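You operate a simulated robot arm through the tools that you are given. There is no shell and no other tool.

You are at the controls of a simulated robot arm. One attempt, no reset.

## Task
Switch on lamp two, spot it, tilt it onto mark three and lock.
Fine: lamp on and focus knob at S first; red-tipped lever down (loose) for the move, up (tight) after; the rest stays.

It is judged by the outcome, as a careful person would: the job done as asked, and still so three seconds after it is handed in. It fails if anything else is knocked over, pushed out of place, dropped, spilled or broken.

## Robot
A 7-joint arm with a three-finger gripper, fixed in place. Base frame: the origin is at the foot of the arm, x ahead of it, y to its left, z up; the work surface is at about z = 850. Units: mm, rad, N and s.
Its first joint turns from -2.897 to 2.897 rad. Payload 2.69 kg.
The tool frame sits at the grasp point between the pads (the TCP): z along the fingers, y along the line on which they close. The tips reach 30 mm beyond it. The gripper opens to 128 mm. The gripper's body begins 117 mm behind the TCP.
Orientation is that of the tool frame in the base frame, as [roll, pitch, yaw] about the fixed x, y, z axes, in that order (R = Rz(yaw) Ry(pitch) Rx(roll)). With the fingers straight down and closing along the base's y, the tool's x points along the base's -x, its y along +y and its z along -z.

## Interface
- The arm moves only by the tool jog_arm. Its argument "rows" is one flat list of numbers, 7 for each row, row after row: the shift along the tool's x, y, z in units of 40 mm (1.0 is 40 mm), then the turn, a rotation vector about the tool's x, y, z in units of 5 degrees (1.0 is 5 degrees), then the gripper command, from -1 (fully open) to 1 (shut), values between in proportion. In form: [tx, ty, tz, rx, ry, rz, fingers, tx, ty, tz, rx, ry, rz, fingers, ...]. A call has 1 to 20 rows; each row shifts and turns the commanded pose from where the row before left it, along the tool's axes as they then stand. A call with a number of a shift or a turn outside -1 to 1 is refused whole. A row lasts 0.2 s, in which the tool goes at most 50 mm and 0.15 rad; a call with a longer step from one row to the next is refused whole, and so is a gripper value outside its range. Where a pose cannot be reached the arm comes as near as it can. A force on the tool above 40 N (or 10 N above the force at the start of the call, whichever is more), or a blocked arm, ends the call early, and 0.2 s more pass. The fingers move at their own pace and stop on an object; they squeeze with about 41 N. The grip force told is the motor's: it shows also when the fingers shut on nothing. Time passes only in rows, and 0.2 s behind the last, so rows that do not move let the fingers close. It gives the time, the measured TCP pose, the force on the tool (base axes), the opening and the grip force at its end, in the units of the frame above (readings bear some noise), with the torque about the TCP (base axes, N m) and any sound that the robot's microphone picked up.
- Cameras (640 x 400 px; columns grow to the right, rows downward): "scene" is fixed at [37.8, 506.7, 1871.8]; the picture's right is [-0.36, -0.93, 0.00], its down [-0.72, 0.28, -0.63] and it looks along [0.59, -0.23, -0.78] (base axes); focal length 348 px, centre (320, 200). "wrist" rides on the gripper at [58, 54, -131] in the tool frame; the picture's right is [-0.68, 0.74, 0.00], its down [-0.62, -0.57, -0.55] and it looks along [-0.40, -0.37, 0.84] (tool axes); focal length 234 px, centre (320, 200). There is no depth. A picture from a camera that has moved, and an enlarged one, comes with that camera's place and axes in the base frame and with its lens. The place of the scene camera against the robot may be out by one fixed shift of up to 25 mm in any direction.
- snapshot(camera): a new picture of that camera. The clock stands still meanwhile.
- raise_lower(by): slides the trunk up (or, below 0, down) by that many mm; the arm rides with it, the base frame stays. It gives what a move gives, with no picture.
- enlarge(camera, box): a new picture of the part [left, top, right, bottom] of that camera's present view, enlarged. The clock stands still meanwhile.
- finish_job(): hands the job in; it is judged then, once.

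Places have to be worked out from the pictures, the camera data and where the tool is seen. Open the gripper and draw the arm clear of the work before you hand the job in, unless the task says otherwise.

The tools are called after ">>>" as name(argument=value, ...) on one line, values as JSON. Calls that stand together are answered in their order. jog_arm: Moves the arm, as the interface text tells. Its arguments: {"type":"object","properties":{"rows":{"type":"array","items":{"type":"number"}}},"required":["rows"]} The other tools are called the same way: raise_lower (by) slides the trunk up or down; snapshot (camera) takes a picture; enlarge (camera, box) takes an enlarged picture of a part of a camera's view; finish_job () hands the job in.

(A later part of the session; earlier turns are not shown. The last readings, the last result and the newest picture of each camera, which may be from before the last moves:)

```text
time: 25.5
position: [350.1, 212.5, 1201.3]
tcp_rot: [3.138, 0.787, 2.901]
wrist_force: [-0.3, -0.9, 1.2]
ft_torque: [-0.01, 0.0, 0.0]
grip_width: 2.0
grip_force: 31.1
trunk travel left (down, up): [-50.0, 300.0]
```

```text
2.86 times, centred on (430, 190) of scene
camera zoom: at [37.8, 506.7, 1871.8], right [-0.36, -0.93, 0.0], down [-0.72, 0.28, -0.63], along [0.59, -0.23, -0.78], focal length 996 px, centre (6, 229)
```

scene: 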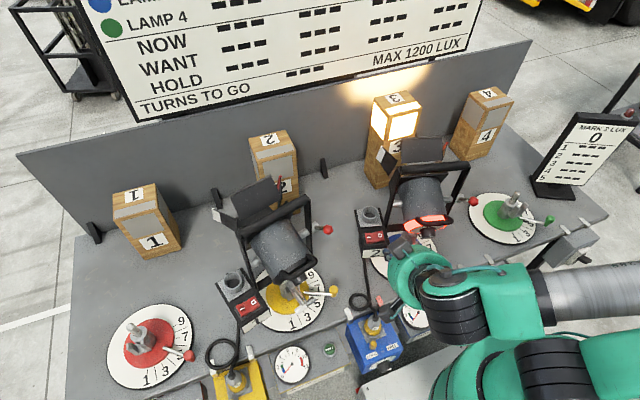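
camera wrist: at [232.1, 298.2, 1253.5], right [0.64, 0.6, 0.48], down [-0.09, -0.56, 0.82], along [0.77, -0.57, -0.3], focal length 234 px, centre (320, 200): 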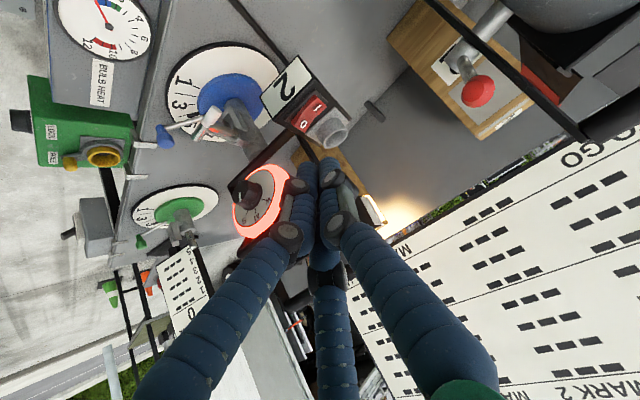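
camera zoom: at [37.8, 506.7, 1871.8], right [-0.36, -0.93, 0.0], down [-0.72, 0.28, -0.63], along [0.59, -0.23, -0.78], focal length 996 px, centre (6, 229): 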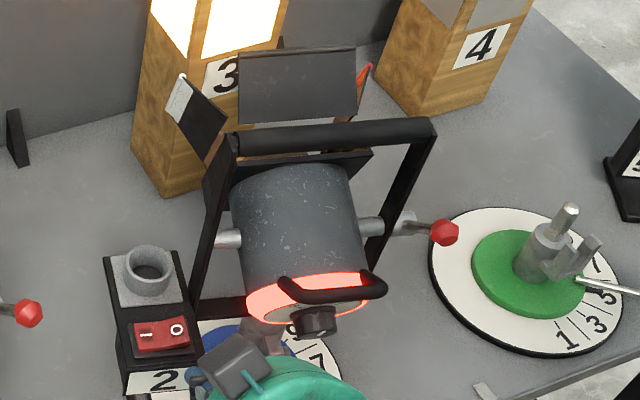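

I estimate the knob axis point near (402, 61, 1105), lamp pitched up ~20°, knob Ø≈38 mm. I plan to grip it with the hand leaning ~27° left, then roll to ~27° right about the knob axis; first I set that orientation in free space.

>>> jog_arm(rows=[0, 0, 0, 0, -1, 0, 0, 0, 0, 0, 0.866, 0, -0.5, 0, 0, 0, 0, 0.866, 0, -0.5, 0, 0, 0, 0, 0.866, 0, -0.5, 0, 0, 0, 0, 0.866, 0, -0.5, 0, 0, 0, 0, 0.866, 0, -0.5, 0, 0, 0, 0, 0.35, 0, -0.2, 0, 0, 0, 0, 0, 0, 0, 0])

>>> snapshot(camera="wrist")

```text
time: 27.3
position: [350.3, 212.6, 1201.2]
tcp_rot: [-2.484, 0.797, -3.049]
wrist_force: [-0.1, 0.5, 0.3]
ft_torque: [-0.04, -0.03, -0.02]
grip_width: 63.8
grip_force: 0.1
trunk travel left (down, up): [-50.0, 300.0]
```

```text
taken
camera wrist: at [247.6, 328.3, 1209.6], right [0.74, 0.65, 0.17], down [-0.12, -0.12, 0.99], along [0.67, -0.75, -0.01], focal length 234 px, centre (320, 200)
```

wrist: 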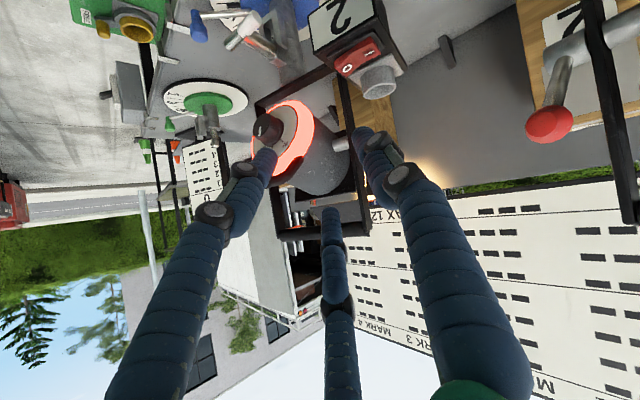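

Reachable. This near-horizontal view shows the lamp from the side-rear; I zoom to measure pitch, knob and handle.

>>> enlarge(camera="wrist", box=[230, 70, 390, 250])

>>> enlarge(camera="wrist", box=[240, 85, 330, 195])

```text
2.22 times, centred on (310, 160) of wrist
camera zoom: at [247.6, 328.3, 1209.6], right [0.74, 0.65, 0.17], down [-0.12, -0.12, 0.99], along [0.67, -0.75, -0.01], focal length 520 px, centre (342, 289)
```

zoom: 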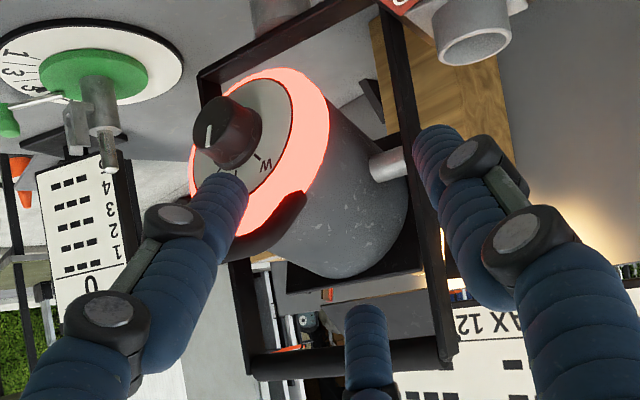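

```text
3.64 times, centred on (285, 140) of wrist
camera zoom: at [247.6, 328.3, 1209.6], right [0.74, 0.65, 0.17], down [-0.12, -0.12, 0.99], along [0.67, -0.75, -0.01], focal length 852 px, centre (447, 418)
```

zoom: 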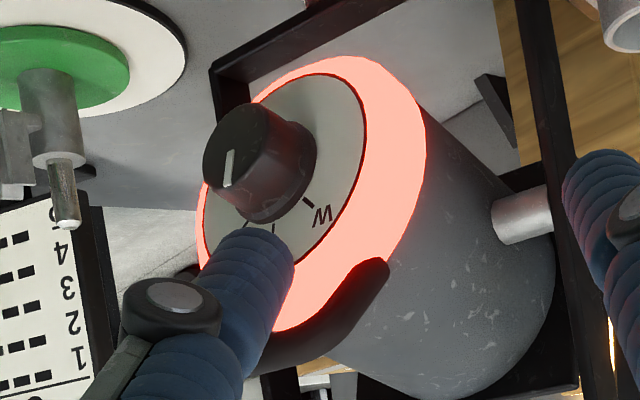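

I need a sharper look at the knob and the dial to get the axis direction.

>>> enlarge(camera="wrist", box=[244, 98, 308, 138])

>>> enlarge(camera="wrist", box=[270, 90, 370, 200])

```text
10.00 times, centred on (276, 118) of wrist
camera zoom: at [247.6, 328.3, 1209.6], right [0.74, 0.65, 0.17], down [-0.12, -0.12, 0.99], along [0.67, -0.75, -0.01], focal length 2342 px, centre (760, 1020)
```

zoom: 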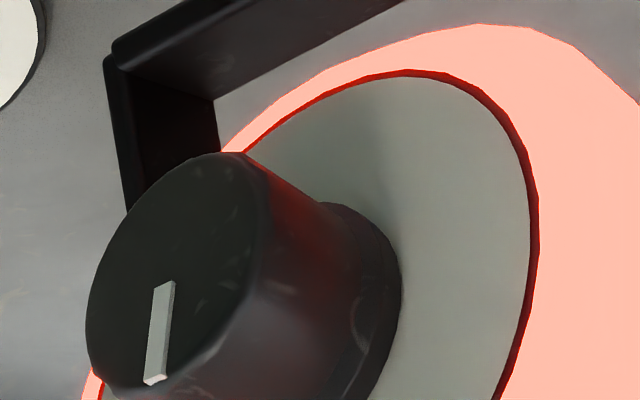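

```text
3.64 times, centred on (320, 145) of wrist
camera zoom: at [247.6, 328.3, 1209.6], right [0.74, 0.65, 0.17], down [-0.12, -0.12, 0.99], along [0.67, -0.75, -0.01], focal length 852 px, centre (320, 400)
```

zoom: 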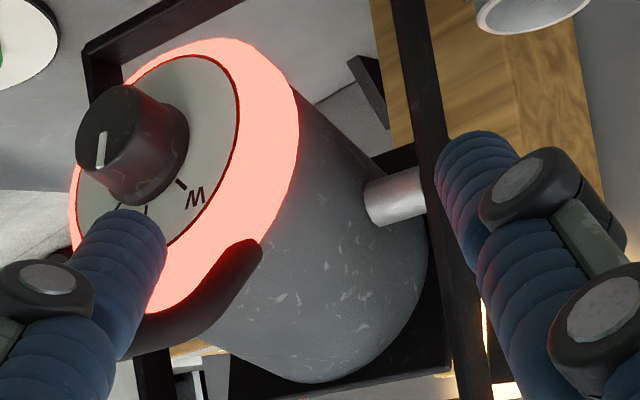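

Knob face estimated at about (407, 60, 1101). I move to a stand-off 90 mm back along the tool axis, fingers 64 mm apart.

>>> jog_arm(rows=[0.298, -0.528, 0.599, 0, 0, 0, 0, 0.298, -0.528, 0.599, 0, 0, 0, 0, 0.298, -0.528, 0.599, 0, 0, 0, 0, 0, 0, 0, 0, 0, 0, 0])

>>> snapshot(camera="wrist")

>>> enlarge(camera="scene", box=[340, 150, 500, 310])

```text
time: 28.3
position: [346.1, 117.3, 1164.0]
tcp_rot: [-2.483, 0.798, -3.05]
wrist_force: [0.3, -0.9, 0.6]
ft_torque: [0.03, -0.01, 0.03]
grip_width: 63.9
grip_force: 0.1
trunk travel left (down, up): [-50.0, 300.0]
```

```text
taken
camera wrist: at [243.2, 231.8, 1172.5], right [0.74, 0.65, 0.17], down [-0.12, -0.12, 0.99], along [0.67, -0.75, -0.02], focal length 234 px, centre (320, 200)
```

wrist: 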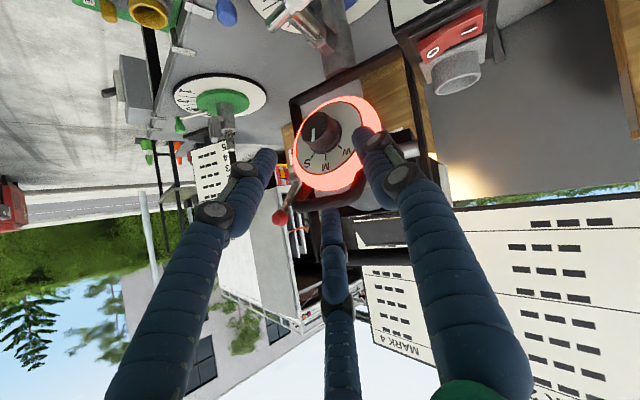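

```text
2.50 times, centred on (420, 230) of scene
camera zoom: at [37.8, 506.7, 1871.8], right [-0.36, -0.93, 0.0], down [-0.72, 0.28, -0.63], along [0.59, -0.23, -0.78], focal length 871 px, centre (70, 125)
```

zoom: 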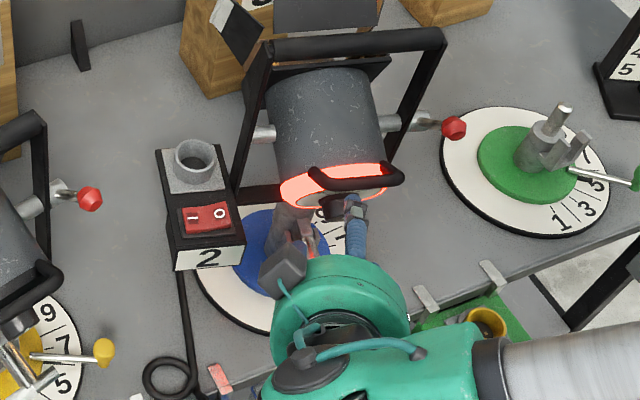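

The knob now lies between the fingers ahead. I zoom to refine its place.

>>> enlarge(camera="wrist", box=[270, 80, 400, 220])

>>> enlarge(camera="wrist", box=[285, 85, 381, 181])

```text
2.86 times, centred on (335, 150) of wrist
camera zoom: at [243.2, 231.8, 1172.5], right [0.74, 0.65, 0.17], down [-0.12, -0.12, 0.99], along [0.67, -0.75, -0.02], focal length 669 px, centre (277, 343)
```

zoom: 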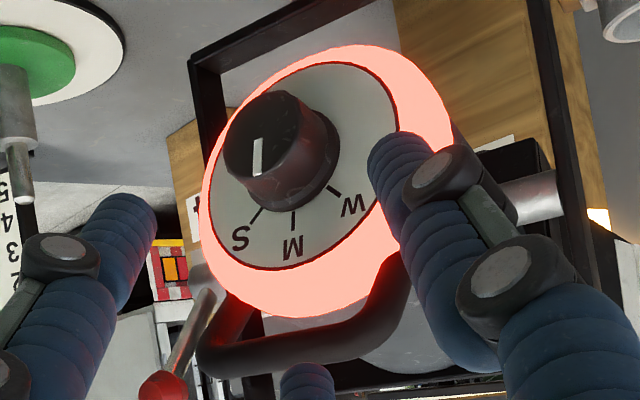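

```text
4.17 times, centred on (333, 133) of wrist
camera zoom: at [243.2, 231.8, 1172.5], right [0.74, 0.65, 0.17], down [-0.12, -0.12, 0.99], along [0.67, -0.75, -0.02], focal length 976 px, centre (266, 479)
```

zoom: 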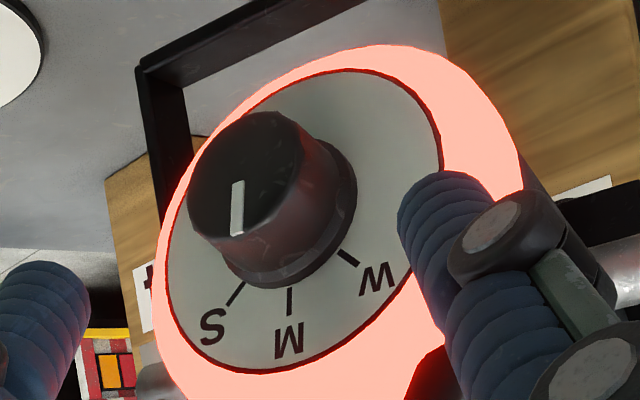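

Refined: knob face at (410, 55, 1091), dial centre (428, 54.5, 1102), so lamp pitch ≈ 29° up, and the handle is out of the finger path. I advance most of the way along the tool axis, then check.

>>> jog_arm(rows=[0.1, 0.03, 0.8, 0, 0, 0, 0, 0.09, 0.03, 0.8, 0, 0, 0, 0, 0, 0, 0, 0, 0, 0, 0])

>>> snapshot(camera="wrist")

>>> enlarge(camera="wrist", box=[250, 80, 390, 220])

```text
time: 29.1
position: [379.9, 82.1, 1121.2]
tcp_rot: [-2.484, 0.798, -3.048]
wrist_force: [-1.6, 1.4, 1.1]
ft_torque: [-0.02, 0.0, -0.05]
grip_width: 64.7
grip_force: 0.0
trunk travel left (down, up): [-50.0, 300.0]
```

```text
taken
camera wrist: at [278.0, 197.9, 1129.8], right [0.74, 0.65, 0.17], down [-0.12, -0.12, 0.99], along [0.67, -0.75, -0.01], focal length 234 px, centre (320, 200)
```

wrist: 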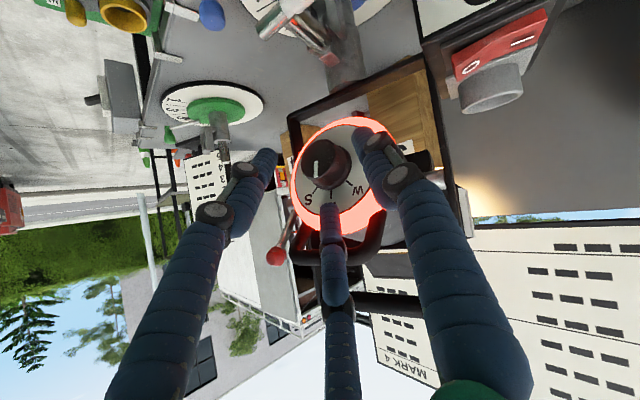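

```text
2.86 times, centred on (320, 150) of wrist
camera zoom: at [278.0, 197.9, 1129.8], right [0.74, 0.65, 0.17], down [-0.12, -0.12, 0.99], along [0.67, -0.75, -0.01], focal length 669 px, centre (320, 343)
```

zoom: 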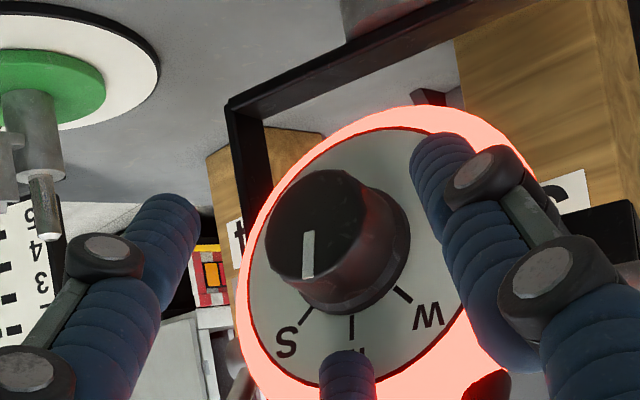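

The knob face position is confirmed by this view. I ease the fingers the last 36 mm over the knob, watching the force.

>>> jog_arm(rows=[-0.014, 0.008, 0.25, 0, 0, 0, 0, -0.014, 0.008, 0.25, 0, 0, 0, 0, -0.014, 0.008, 0.2, 0, 0, 0, 0, 0, 0.0, 0.2, 0, 0, 0, 0, 0, 0, 0, 0, 0, 0, 0])

>>> snapshot(camera="wrist")

>>> enlarge(camera="wrist", box=[250, 110, 390, 250])

>>> enlarge(camera="scene", box=[370, 180, 470, 280])

```text
time: 29.9
position: [394.9, 74.8, 1110.9]
tcp_rot: [-2.486, 0.803, -3.051]
wrist_force: [-44.6, 18.8, 16.8]
ft_torque: [-1.09, -2.92, 0.15]
grip_width: 65.6
grip_force: 0.0
trunk travel left (down, up): [-50.0, 300.0]
stopped in row 3: the force on the tool passed its limit at 59 N (the readings are from after the stop); the commanded pose is now the measured one
```

```text
taken
camera wrist: at [291.9, 188.8, 1119.5], right [0.74, 0.65, 0.18], down [-0.12, -0.13, 0.98], along [0.67, -0.75, -0.01], focal length 234 px, centre (320, 200)
```

wrist: 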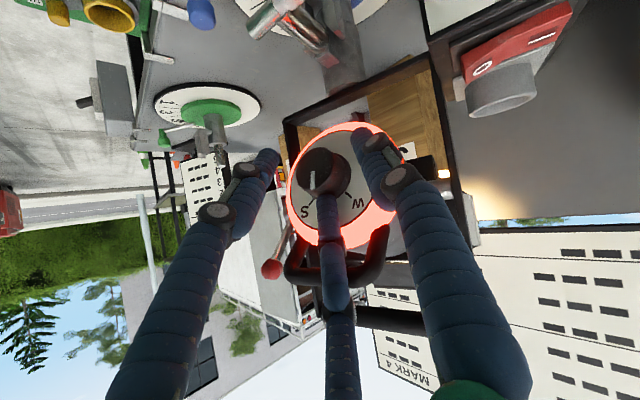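

```text
2.86 times, centred on (320, 180) of wrist
camera zoom: at [291.9, 188.8, 1119.5], right [0.74, 0.65, 0.18], down [-0.12, -0.13, 0.98], along [0.67, -0.75, -0.01], focal length 669 px, centre (320, 257)
```

zoom: 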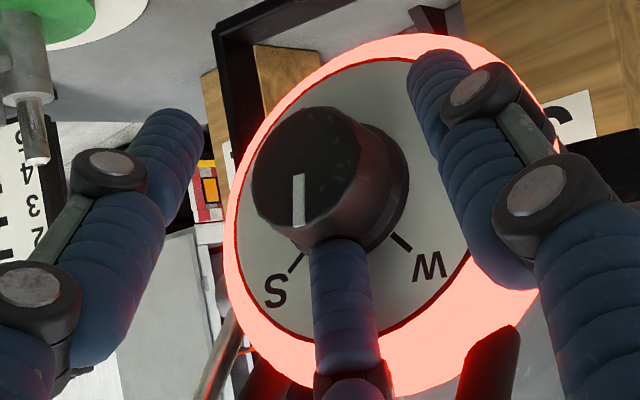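

```text
4.00 times, centred on (420, 230) of scene
camera zoom: at [37.8, 506.7, 1871.8], right [-0.36, -0.93, 0.0], down [-0.72, 0.28, -0.63], along [0.59, -0.23, -0.78], focal length 1394 px, centre (-80, 80)
```

zoom: 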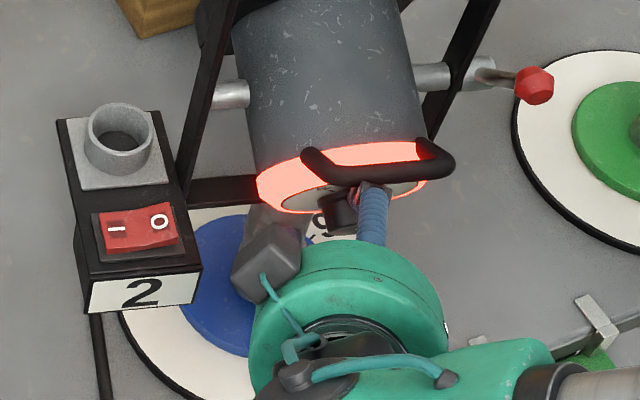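

The call stopped at 59 N: the torque places the contact at about (410, 72, 1170), i.e. the hand's third (middle) finger met the lamp's handle bar – so that finger is real. I back off along the tool axis and check that nothing moved.

>>> jog_arm(rows=[0, 0, -0.4, 0, 0, 0, 0, 0, 0, -0.6, 0, 0, 0, 0, 0, 0, -0.8, 0, 0, 0, 0, 0, 0, 0, 0, 0, 0, 0])

>>> snapshot(camera="scene")

>>> enlarge(camera="wrist", box=[250, 60, 410, 220])

>>> enlarge(camera="scene", box=[330, 50, 500, 200])

```text
time: 30.9
position: [352.2, 111.9, 1150.3]
tcp_rot: [-2.487, 0.799, -3.05]
wrist_force: [0.1, -0.1, -0.3]
ft_torque: [0.03, -0.02, 0.0]
grip_width: 64.0
grip_force: 0.1
trunk travel left (down, up): [-50.0, 300.0]
```

```text
taken
```

scene: 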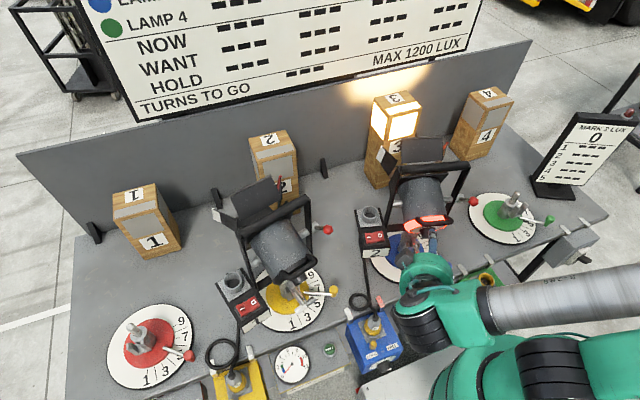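

```text
2.50 times, centred on (330, 140) of wrist
camera zoom: at [249.5, 227.2, 1157.7], right [0.74, 0.65, 0.17], down [-0.12, -0.13, 0.98], along [0.67, -0.75, -0.02], focal length 585 px, centre (295, 350)
```

zoom: 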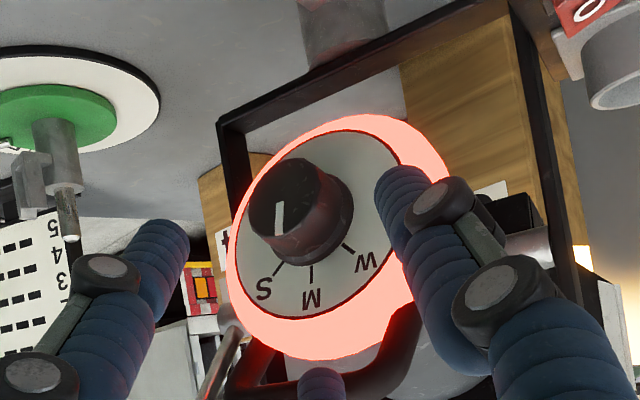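

```text
2.67 times, centred on (415, 125) of scene
camera zoom: at [37.8, 506.7, 1871.8], right [-0.36, -0.93, 0.0], down [-0.72, 0.28, -0.63], along [0.59, -0.23, -0.78], focal length 929 px, centre (67, 400)
```

zoom: 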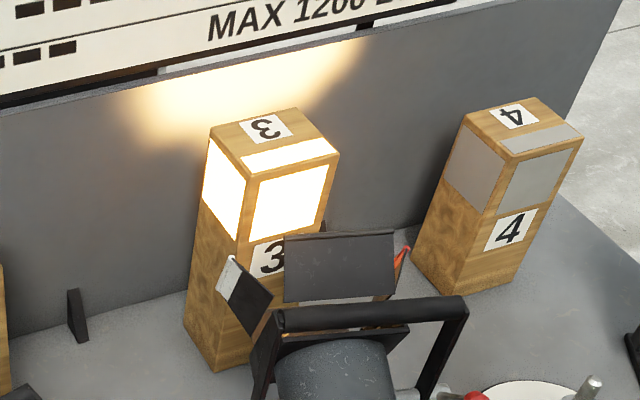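

Nothing moved; the light pool is unchanged. I roll the hand 30° about its own axis so one finger points outward and the other two straddle the knob left and right, clear of the handle.

>>> jog_arm(rows=[0, 0, 0, 0, 0, 1, 0, 0, 0, 0, 0, 0, 1, 0, 0, 0, 0, 0, 0, 1, 0, 0, 0, 0, 0, 0, 1, 0, 0, 0, 0, 0, 0, 1, 0, 0, 0, 0, 0, 0, 1, 0, 0, 0, 0, 0, 0, 0, 0])

>>> snapshot(camera="wrist")

>>> enlarge(camera="scene", box=[370, 180, 470, 280])

```text
time: 32.5
position: [354.0, 111.7, 1149.0]
tcp_rot: [-3.128, 0.984, 2.433]
wrist_force: [0.5, -0.2, 0.4]
ft_torque: [0.03, -0.02, 0.02]
grip_width: 64.0
grip_force: 0.0
trunk travel left (down, up): [-50.0, 300.0]
```

```text
taken
camera wrist: at [281.9, 247.5, 1173.5], right [0.77, 0.31, 0.56], down [-0.46, -0.34, 0.82], along [0.44, -0.89, -0.12], focal length 234 px, centre (320, 200)
```

wrist: 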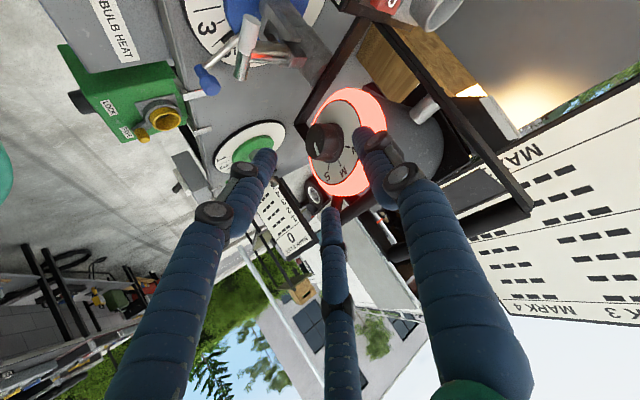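

```text
4.00 times, centred on (420, 230) of scene
camera zoom: at [37.8, 506.7, 1871.8], right [-0.36, -0.93, 0.0], down [-0.72, 0.28, -0.63], along [0.59, -0.23, -0.78], focal length 1394 px, centre (-80, 80)
```

zoom: 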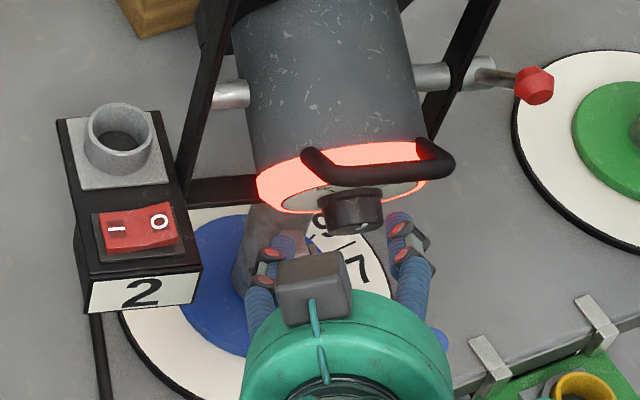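

Now two fingers sit left and right of the knob and the third points outward. I advance to 30 mm short of the grip place.

>>> jog_arm(rows=[0.1, -0.09, 0.6, 0, 0, 0, 0, 0.1, -0.09, 0.65, 0, 0, 0, 0, 0, 0, 0, 0, 0, 0, 0])

>>> enlarge(camera="wrist", box=[240, 80, 400, 240])

>>> enlarge(camera="scene", box=[380, 190, 460, 270])

```text
time: 33.3
position: [375.7, 81.6, 1115.3]
tcp_rot: [-3.125, 0.984, 2.434]
wrist_force: [0.1, -0.2, 0.0]
ft_torque: [0.02, 0.01, 0.01]
grip_width: 63.9
grip_force: 0.0
trunk travel left (down, up): [-50.0, 300.0]
```

```text
2.50 times, centred on (320, 160) of wrist
camera zoom: at [305.0, 216.8, 1139.2], right [0.77, 0.31, 0.56], down [-0.46, -0.34, 0.82], along [0.44, -0.89, -0.12], focal length 585 px, centre (320, 300)
```

zoom: 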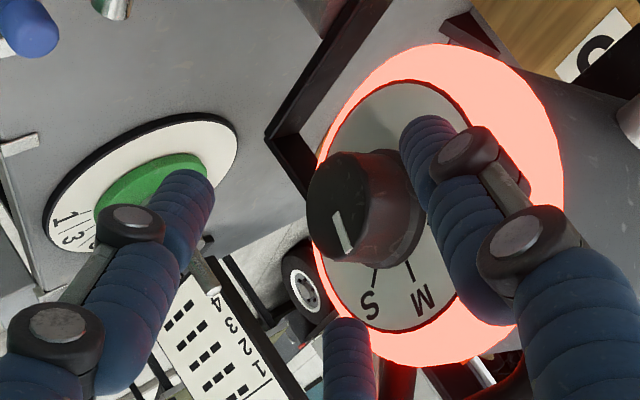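

```text
5.00 times, centred on (420, 230) of scene
camera zoom: at [37.8, 506.7, 1871.8], right [-0.36, -0.93, 0.0], down [-0.72, 0.28, -0.63], along [0.59, -0.23, -0.78], focal length 1743 px, centre (-180, 50)
```

zoom: 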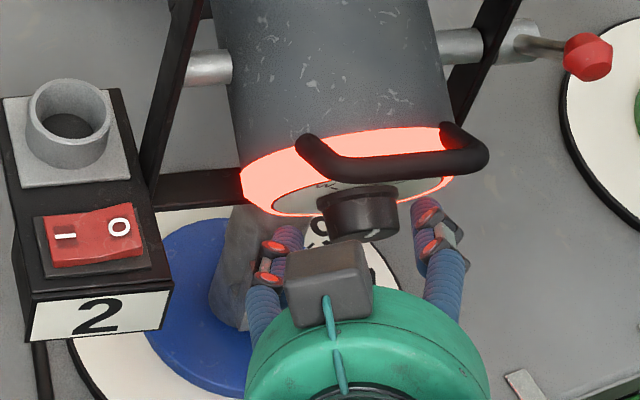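

The knob is centred between the two straddling fingers. I slide on the last 31 mm in small steps.

>>> jog_arm(rows=[0.005, 0.008, 0.15, 0, 0, 0, 0, 0.005, 0.008, 0.15, 0, 0, 0, 0, 0.005, 0.008, 0.15, 0, 0, 0, 0, 0, 0, 0.12, 0, 0, 0, 0, 0, 0, 0.1, 0, 0, 0, 0, 0, 0, 0.1, 0, 0, 0, 0, 0, 0, 0, 0, 0, 0, 0])

>>> enlarge(camera="wrist", box=[240, 80, 400, 240])

>>> enlarge(camera="scene", box=[380, 190, 460, 270])

```text
time: 34.9
position: [394.6, 65.7, 1097.4]
tcp_rot: [-3.125, 0.984, 2.433]
wrist_force: [-1.9, -0.2, -0.2]
ft_torque: [0.03, -0.03, -0.11]
grip_width: 63.9
grip_force: 0.1
trunk travel left (down, up): [-50.0, 300.0]
```

```text
2.50 times, centred on (320, 160) of wrist
camera zoom: at [323.9, 201.0, 1121.3], right [0.77, 0.31, 0.56], down [-0.46, -0.34, 0.82], along [0.44, -0.89, -0.12], focal length 585 px, centre (320, 300)
```

zoom: 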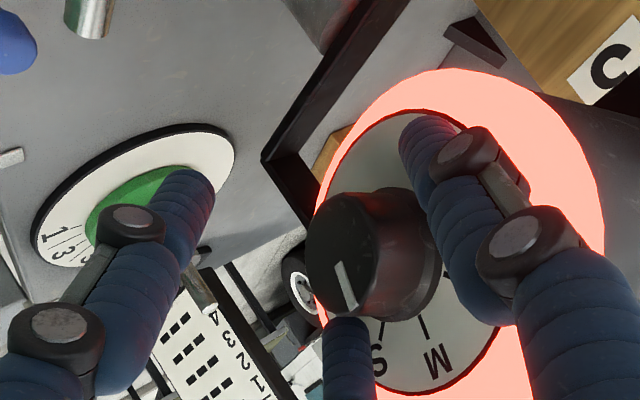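

```text
5.00 times, centred on (420, 230) of scene
camera zoom: at [37.8, 506.7, 1871.8], right [-0.36, -0.93, 0.0], down [-0.72, 0.28, -0.63], along [0.59, -0.23, -0.78], focal length 1743 px, centre (-180, 50)
```

zoom: 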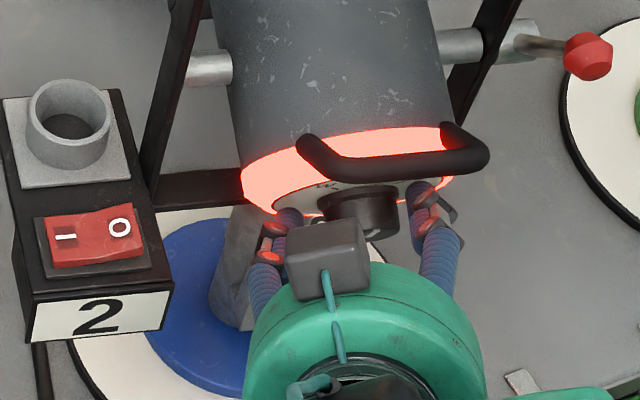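

No contact so far and the knob lies between the fingers. I close gently and read the width.

>>> jog_arm(rows=[0, 0, 0, 0, 0, 0, 0.15, 0, 0, 0, 0, 0, 0, 0.25, 0, 0, 0, 0, 0, 0, 0.4, 0, 0, 0, 0, 0, 0, 0.4])

>>> enlarge(camera="wrist", box=[240, 80, 400, 240])

>>> enlarge(camera="scene", box=[380, 190, 460, 270])

```text
time: 35.9
position: [395.0, 64.2, 1098.9]
tcp_rot: [-3.126, 0.985, 2.432]
wrist_force: [0.2, -12.3, 10.7]
ft_torque: [-0.07, -0.2, -0.49]
grip_width: 43.5
grip_force: 40.6
trunk travel left (down, up): [-50.0, 300.0]
```

```text
2.50 times, centred on (320, 160) of wrist
camera zoom: at [324.0, 200.2, 1122.0], right [0.77, 0.31, 0.56], down [-0.46, -0.34, 0.82], along [0.44, -0.89, -0.12], focal length 585 px, centre (320, 300)
```

zoom: 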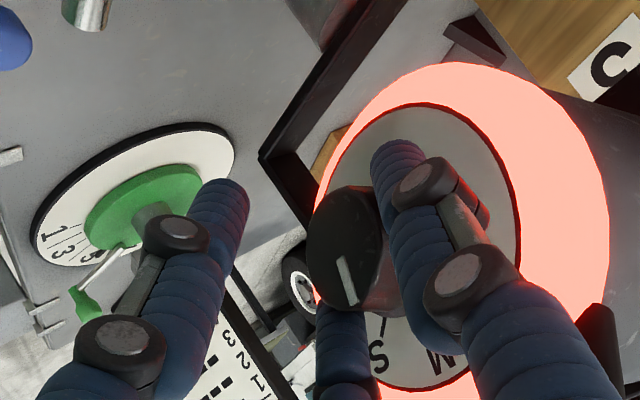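

```text
5.00 times, centred on (420, 230) of scene
camera zoom: at [37.8, 506.7, 1871.8], right [-0.36, -0.93, 0.0], down [-0.72, 0.28, -0.63], along [0.59, -0.23, -0.78], focal length 1743 px, centre (-180, 50)
```

zoom: 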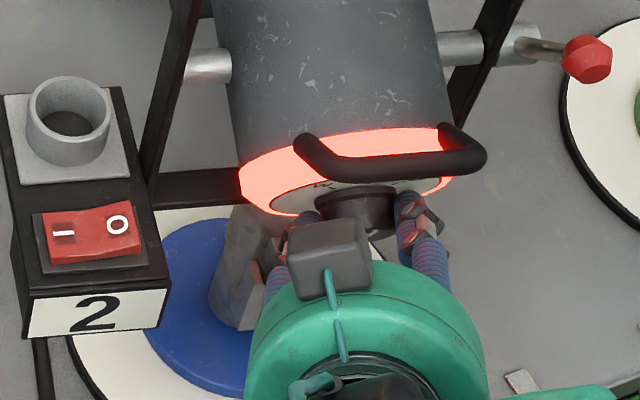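

The fingers hold the knob (width 43.5, 40 N), with a side force of about 12 N on −y / +z. I shift the hand a little along that force to relieve it.

>>> jog_arm(rows=[-0.04, -0.03, 0, 0, 0, 0, 0.4, 0, 0, 0, 0, 0, 0, 0.4])

```text
time: 36.5
position: [394.0, 64.5, 1098.7]
tcp_rot: [-3.124, 0.984, 2.435]
wrist_force: [-1.4, 3.3, 0.4]
ft_torque: [-0.47, -0.7, 0.66]
grip_width: 43.5
grip_force: 40.7
trunk travel left (down, up): [-50.0, 300.0]
```

Side force is nearly gone. Now I turn clockwise (seen from behind) 15° about the knob axis and check the pointer.

>>> jog_arm(rows=[-0.0136, -0.0298, 0, -0.841, 0.383, 0.382, 0.4, -0.0136, -0.0298, 0, -0.841, 0.383, 0.382, 0.4, -0.0136, -0.0298, 0, -0.841, 0.383, 0.382, 0.4, 0, 0, 0, 0, 0, 0, 0.4])

>>> enlarge(camera="wrist", box=[240, 80, 400, 240])

>>> enlarge(camera="scene", box=[380, 190, 460, 270])

```text
time: 37.5
position: [392.8, 60.1, 1099.0]
tcp_rot: [2.827, 0.869, 2.295]
wrist_force: [-5.1, -8.3, -2.5]
ft_torque: [0.36, 0.46, -1.02]
grip_width: 43.5
grip_force: 40.5
trunk travel left (down, up): [-50.0, 300.0]
```

```text
2.50 times, centred on (320, 160) of wrist
camera zoom: at [303.7, 177.1, 1146.0], right [0.7, 0.27, 0.66], down [-0.44, -0.57, 0.69], along [0.56, -0.78, -0.28], focal length 585 px, centre (320, 300)
```

zoom: 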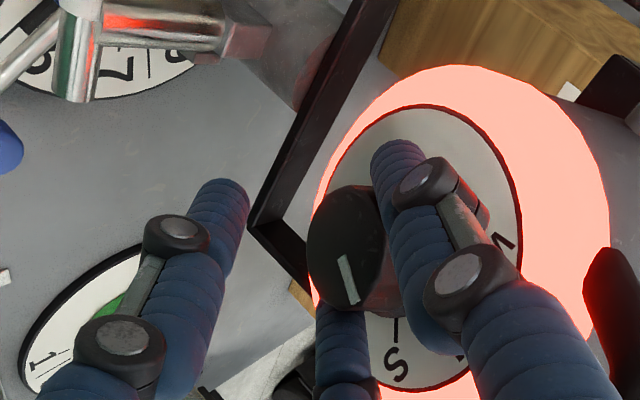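

```text
5.00 times, centred on (420, 230) of scene
camera zoom: at [37.8, 506.7, 1871.8], right [-0.36, -0.93, 0.0], down [-0.72, 0.28, -0.63], along [0.59, -0.23, -0.78], focal length 1743 px, centre (-180, 50)
```

zoom: 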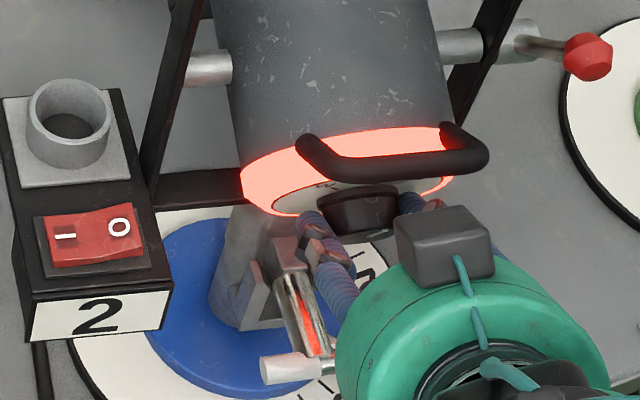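

The knob is turning with the hand and the lamp itself is steady. I continue another 20°.

>>> jog_arm(rows=[-0.0186, -0.0398, 0, -0.841, 0.383, 0.382, 0.4, -0.0186, -0.0398, 0, -0.841, 0.383, 0.382, 0.4, -0.0136, -0.0298, 0, -0.841, 0.383, 0.382, 0.4, -0.0136, -0.0298, 0, -0.841, 0.383, 0.382, 0.4, 0, 0, 0, 0, 0, 0, 0.4])

>>> enlarge(camera="wrist", box=[240, 80, 400, 240])

>>> enlarge(camera="scene", box=[380, 190, 460, 270])

```text
time: 38.7
position: [391.7, 53.3, 1098.9]
tcp_rot: [2.478, 0.687, 2.219]
wrist_force: [-2.4, -12.6, -13.2]
ft_torque: [0.19, 0.01, -1.24]
grip_width: 43.6
grip_force: 41.4
trunk travel left (down, up): [-50.0, 300.0]
```

```text
2.50 times, centred on (320, 160) of wrist
camera zoom: at [281.1, 137.3, 1167.5], right [0.6, 0.16, 0.78], down [-0.37, -0.81, 0.46], along [0.7, -0.56, -0.43], focal length 585 px, centre (320, 300)
```

zoom: 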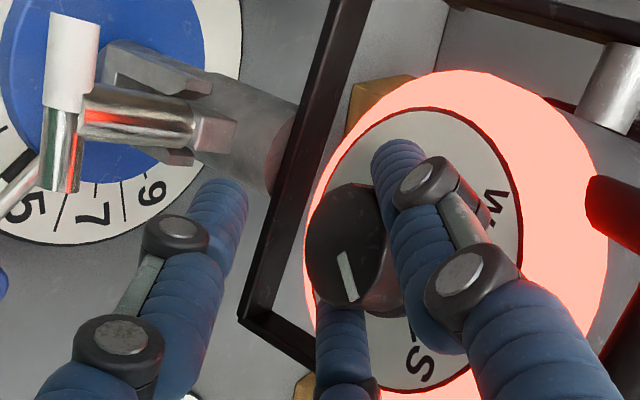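

```text
5.00 times, centred on (420, 230) of scene
camera zoom: at [37.8, 506.7, 1871.8], right [-0.36, -0.93, 0.0], down [-0.72, 0.28, -0.63], along [0.59, -0.23, -0.78], focal length 1743 px, centre (-180, 50)
```

zoom: 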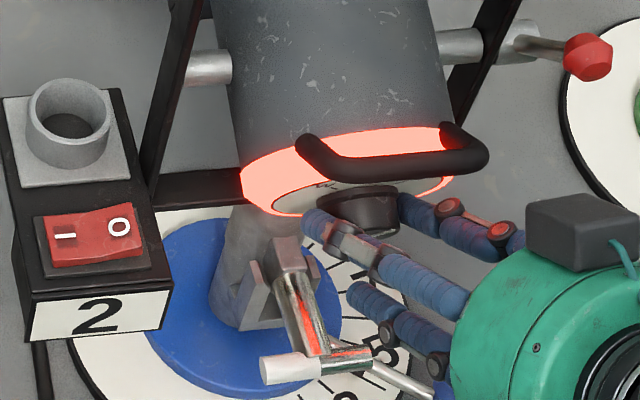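

Pointer has turned ~33°; S is at ~50–55° from M. I turn a further 15°, drifting slightly along the side force to keep the load off the lamp.

>>> jog_arm(rows=[0, -0.05, 0.02, 0, 0, 0, 0.4, -0.0136, -0.0348, 0, -0.841, 0.383, 0.382, 0.4, -0.0136, -0.0348, 0, -0.841, 0.383, 0.382, 0.4, -0.0136, -0.0348, 0, -0.841, 0.383, 0.382, 0.4, 0, 0, 0, 0, 0, 0, 0.4])

>>> enlarge(camera="wrist", box=[240, 80, 400, 240])

>>> enlarge(camera="scene", box=[330, 50, 500, 200])

```text
time: 39.9
position: [390.1, 47.6, 1099.4]
tcp_rot: [2.362, 0.617, 2.202]
wrist_force: [-9.6, 2.7, 3.4]
ft_torque: [0.12, -0.22, -0.25]
grip_width: 43.7
grip_force: 41.0
out of reach, approached as far as the arm can: row 3, 4
trunk travel left (down, up): [-50.0, 300.0]
```

```text
2.50 times, centred on (320, 160) of wrist
camera zoom: at [273.7, 115.8, 1172.1], right [0.57, 0.11, 0.81], down [-0.34, -0.87, 0.35], along [0.75, -0.48, -0.46], focal length 585 px, centre (320, 300)
```

zoom: 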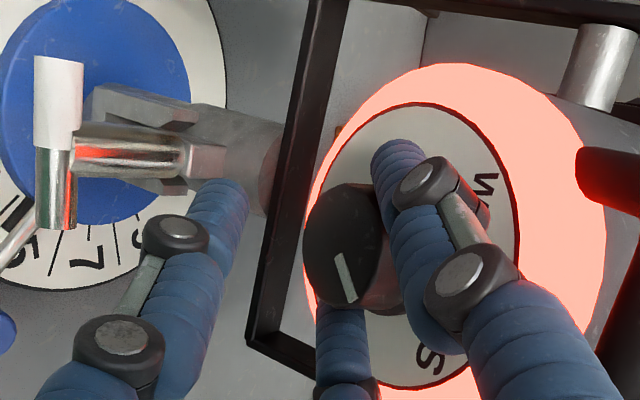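

```text
2.67 times, centred on (415, 125) of scene
camera zoom: at [37.8, 506.7, 1871.8], right [-0.36, -0.93, 0.0], down [-0.72, 0.28, -0.63], along [0.59, -0.23, -0.78], focal length 929 px, centre (67, 400)
```

zoom: 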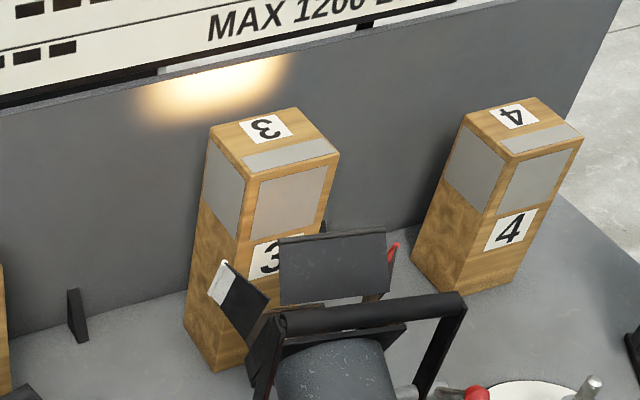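

The beam is narrowing, but the arm reached its limit and the light pool seems shifted left, so I check whether the lamp head is being pushed in pan.

>>> enlarge(camera="scene", box=[370, 120, 490, 260])

>>> enlarge(camera="scene", box=[340, 190, 480, 330])

```text
2.86 times, centred on (430, 190) of scene
camera zoom: at [37.8, 506.7, 1871.8], right [-0.36, -0.93, 0.0], down [-0.72, 0.28, -0.63], along [0.59, -0.23, -0.78], focal length 996 px, centre (6, 229)
```

zoom: 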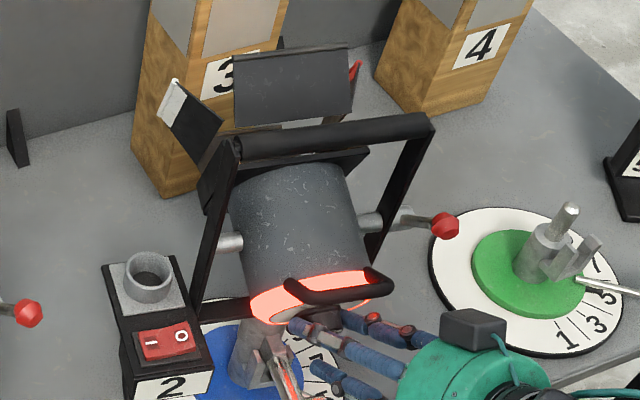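

```text
2.86 times, centred on (410, 260) of scene
camera zoom: at [37.8, 506.7, 1871.8], right [-0.36, -0.93, 0.0], down [-0.72, 0.28, -0.63], along [0.59, -0.23, -0.78], focal length 996 px, centre (63, 29)
```

zoom: 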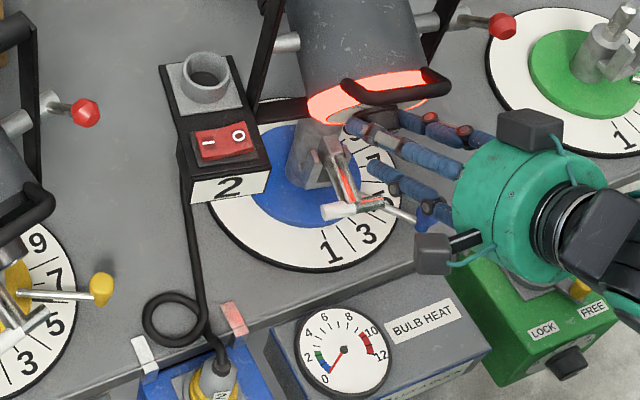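

The head is pushed about 3° in pan while held. I open the fingers to release it and see whether it settles back.

>>> jog_arm(rows=[0, 0, 0, 0, 0, 0, 0.2, 0, 0, 0, 0, 0, 0, 0, 0, 0, 0, 0, 0, 0, 0])

>>> enlarge(camera="scene", box=[370, 120, 490, 260])

>>> enlarge(camera="wrist", box=[240, 80, 400, 240])

>>> enlarge(camera="scene", box=[330, 50, 500, 200])

```text
time: 40.7
position: [390.7, 46.6, 1097.6]
tcp_rot: [2.366, 0.617, 2.204]
wrist_force: [-1.3, -0.3, -0.2]
ft_torque: [-0.04, 0.02, 0.0]
grip_width: 65.4
grip_force: 0.0
trunk travel left (down, up): [-50.0, 300.0]
```

```text
2.86 times, centred on (430, 190) of scene
camera zoom: at [37.8, 506.7, 1871.8], right [-0.36, -0.93, 0.0], down [-0.72, 0.28, -0.63], along [0.59, -0.23, -0.78], focal length 996 px, centre (6, 229)
```

zoom: 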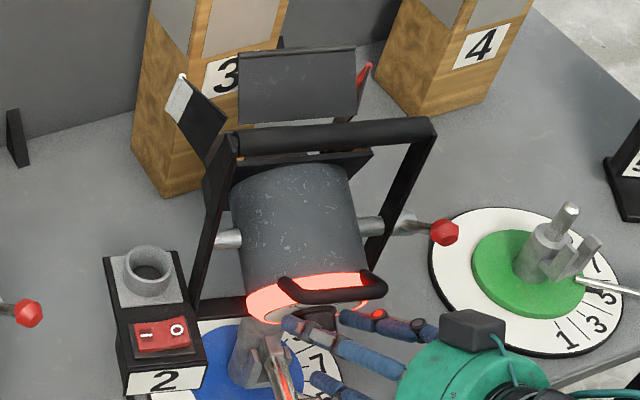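

```text
2.50 times, centred on (320, 160) of wrist
camera zoom: at [273.8, 115.6, 1170.6], right [0.57, 0.11, 0.81], down [-0.34, -0.87, 0.35], along [0.75, -0.48, -0.46], focal length 585 px, centre (320, 300)
```

zoom: 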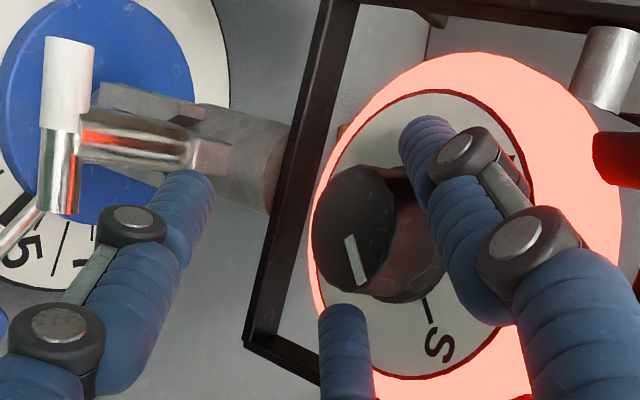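

```text
2.67 times, centred on (415, 125) of scene
camera zoom: at [37.8, 506.7, 1871.8], right [-0.36, -0.93, 0.0], down [-0.72, 0.28, -0.63], along [0.59, -0.23, -0.78], focal length 929 px, centre (67, 400)
```

zoom: 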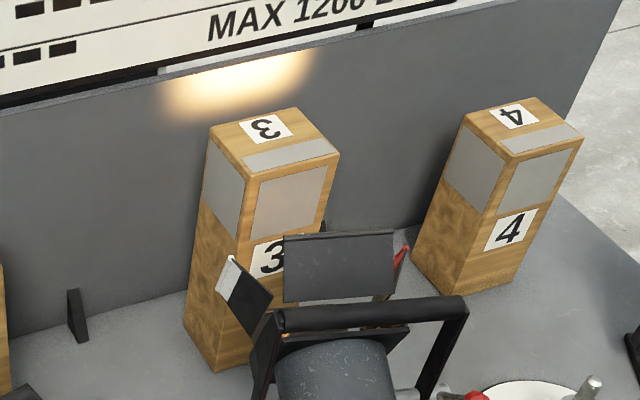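

Released, the head sprang back exactly to its place, and the lit pool now sits at azimuth ≈ −14°. The pointer is ~12° short of S, so I back off and roll the hand back 30° for a second grip.

>>> jog_arm(rows=[0, 0, -0.5, 0, 0, 0, -0.05, 0, 0, -0.7, 0, 0, 0, -0.05, 0, 0, 0, 0.841, -0.383, -0.382, -0.05, 0, 0, 0, 0.841, -0.383, -0.382, -0.05, 0, 0, 0, 0.841, -0.383, -0.382, -0.05, 0, 0, 0, 0.841, -0.383, -0.382, -0.05, 0, 0, 0, 0.841, -0.383, -0.382, -0.05, 0, 0, 0, 0.841, -0.383, -0.382, -0.05, 0, 0, 0, 0, 0, 0, -0.05])

>>> enlarge(camera="wrist", box=[240, 80, 400, 240])

```text
time: 42.7
position: [352.3, 45.7, 1125.3]
tcp_rot: [2.88, 0.889, 2.306]
wrist_force: [-0.1, 0.4, -0.3]
ft_torque: [0.0, 0.0, -0.03]
grip_width: 67.2
grip_force: 0.1
trunk travel left (down, up): [-50.0, 300.0]
```

```text
2.50 times, centred on (320, 160) of wrist
camera zoom: at [267.1, 167.3, 1168.5], right [0.71, 0.27, 0.65], down [-0.45, -0.53, 0.72], along [0.53, -0.81, -0.26], focal length 585 px, centre (320, 300)
```

zoom: 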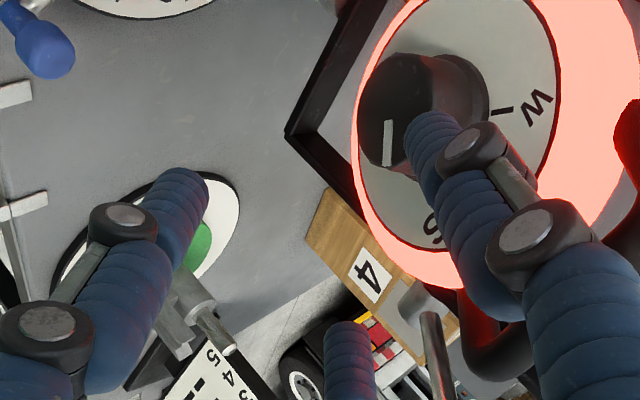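

I refine the knob face to about (411, 54, 1092). I align laterally with a little more stand-off, then slide back onto the knob.

>>> jog_arm(rows=[0, 0, -0.4, 0, 0, 0, -0.05, 0.12, 0.42, 0, 0, 0, 0, -0.05, 0.115, 0.418, 0, 0, 0, 0, -0.05, 0, 0, 0.4, 0, 0, 0, -0.05, 0, 0, 0.2, 0, 0, 0, -0.05, 0, 0, 0, 0, 0, 0, -0.05])

>>> enlarge(camera="wrist", box=[240, 80, 400, 240])

>>> enlarge(camera="scene", box=[380, 190, 460, 270])

```text
time: 44.1
position: [373.2, 74.1, 1118.0]
tcp_rot: [2.88, 0.888, 2.304]
wrist_force: [0.5, 0.4, -0.5]
ft_torque: [0.04, 0.01, -0.04]
grip_width: 67.1
grip_force: 0.0
trunk travel left (down, up): [-50.0, 300.0]
```

```text
2.50 times, centred on (320, 160) of wrist
camera zoom: at [287.9, 195.4, 1162.1], right [0.71, 0.27, 0.65], down [-0.45, -0.53, 0.72], along [0.54, -0.8, -0.26], focal length 585 px, centre (320, 300)
```

zoom: 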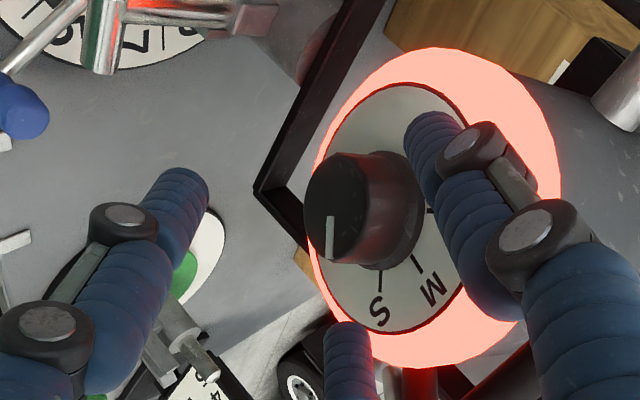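

```text
5.00 times, centred on (420, 230) of scene
camera zoom: at [37.8, 506.7, 1871.8], right [-0.36, -0.93, 0.0], down [-0.72, 0.28, -0.63], along [0.59, -0.23, -0.78], focal length 1743 px, centre (-180, 50)
```

zoom: 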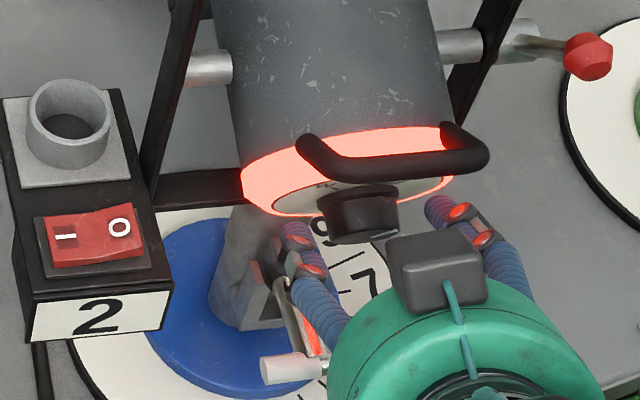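

From here M reads 0°, S ≈ 46° and the pointer ≈ 30°. I slide on the last 31 mm and grip again.

>>> jog_arm(rows=[0, 0, 0.15, 0, 0, 0, -0.03, 0, 0, 0.15, 0, 0, 0, -0.03, 0, 0, 0.15, 0, 0, 0, -0.03, 0, 0, 0.13, 0, 0, 0, -0.03, 0, 0, 0.1, 0, 0, 0, -0.03, 0, 0, 0.1, 0, 0, 0, -0.03, 0, 0, 0, 0, 0, 0, 0.15, 0, 0, 0, 0, 0, 0, 0.25, 0, 0, 0, 0, 0, 0, 0.4, 0, 0, 0, 0, 0, 0, 0.4])

>>> enlarge(camera="wrist", box=[240, 80, 400, 240])

>>> enlarge(camera="scene", box=[380, 190, 460, 270])

```text
time: 46.3
position: [394.6, 61.5, 1100.4]
tcp_rot: [2.879, 0.887, 2.302]
wrist_force: [2.3, -9.5, 6.4]
ft_torque: [-0.07, -0.23, -0.49]
grip_width: 43.7
grip_force: 41.1
trunk travel left (down, up): [-50.0, 300.0]
```

```text
2.50 times, centred on (320, 160) of wrist
camera zoom: at [309.7, 183.1, 1143.8], right [0.71, 0.27, 0.65], down [-0.45, -0.53, 0.72], along [0.53, -0.81, -0.26], focal length 585 px, centre (320, 300)
```

zoom: 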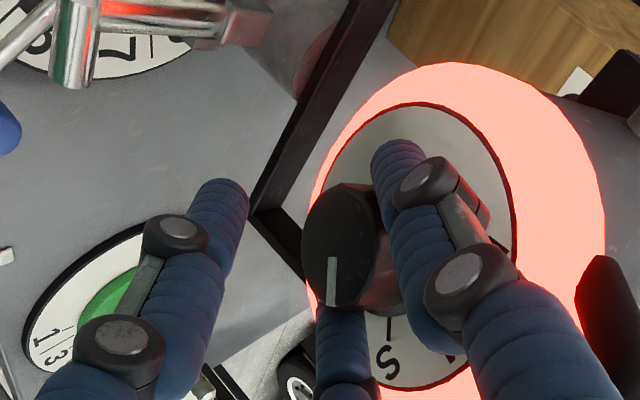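

```text
5.00 times, centred on (420, 230) of scene
camera zoom: at [37.8, 506.7, 1871.8], right [-0.36, -0.93, 0.0], down [-0.72, 0.28, -0.63], along [0.59, -0.23, -0.78], focal length 1743 px, centre (-180, 50)
```

zoom: 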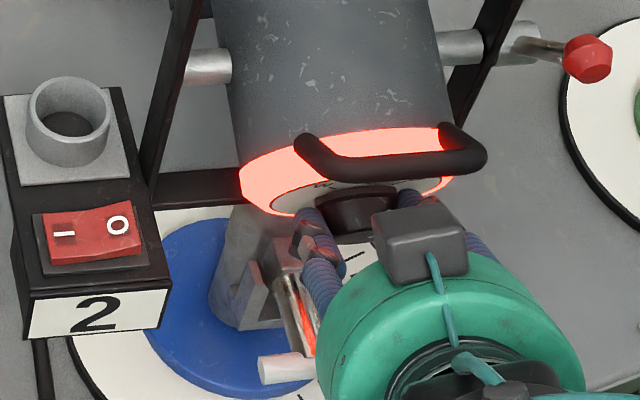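

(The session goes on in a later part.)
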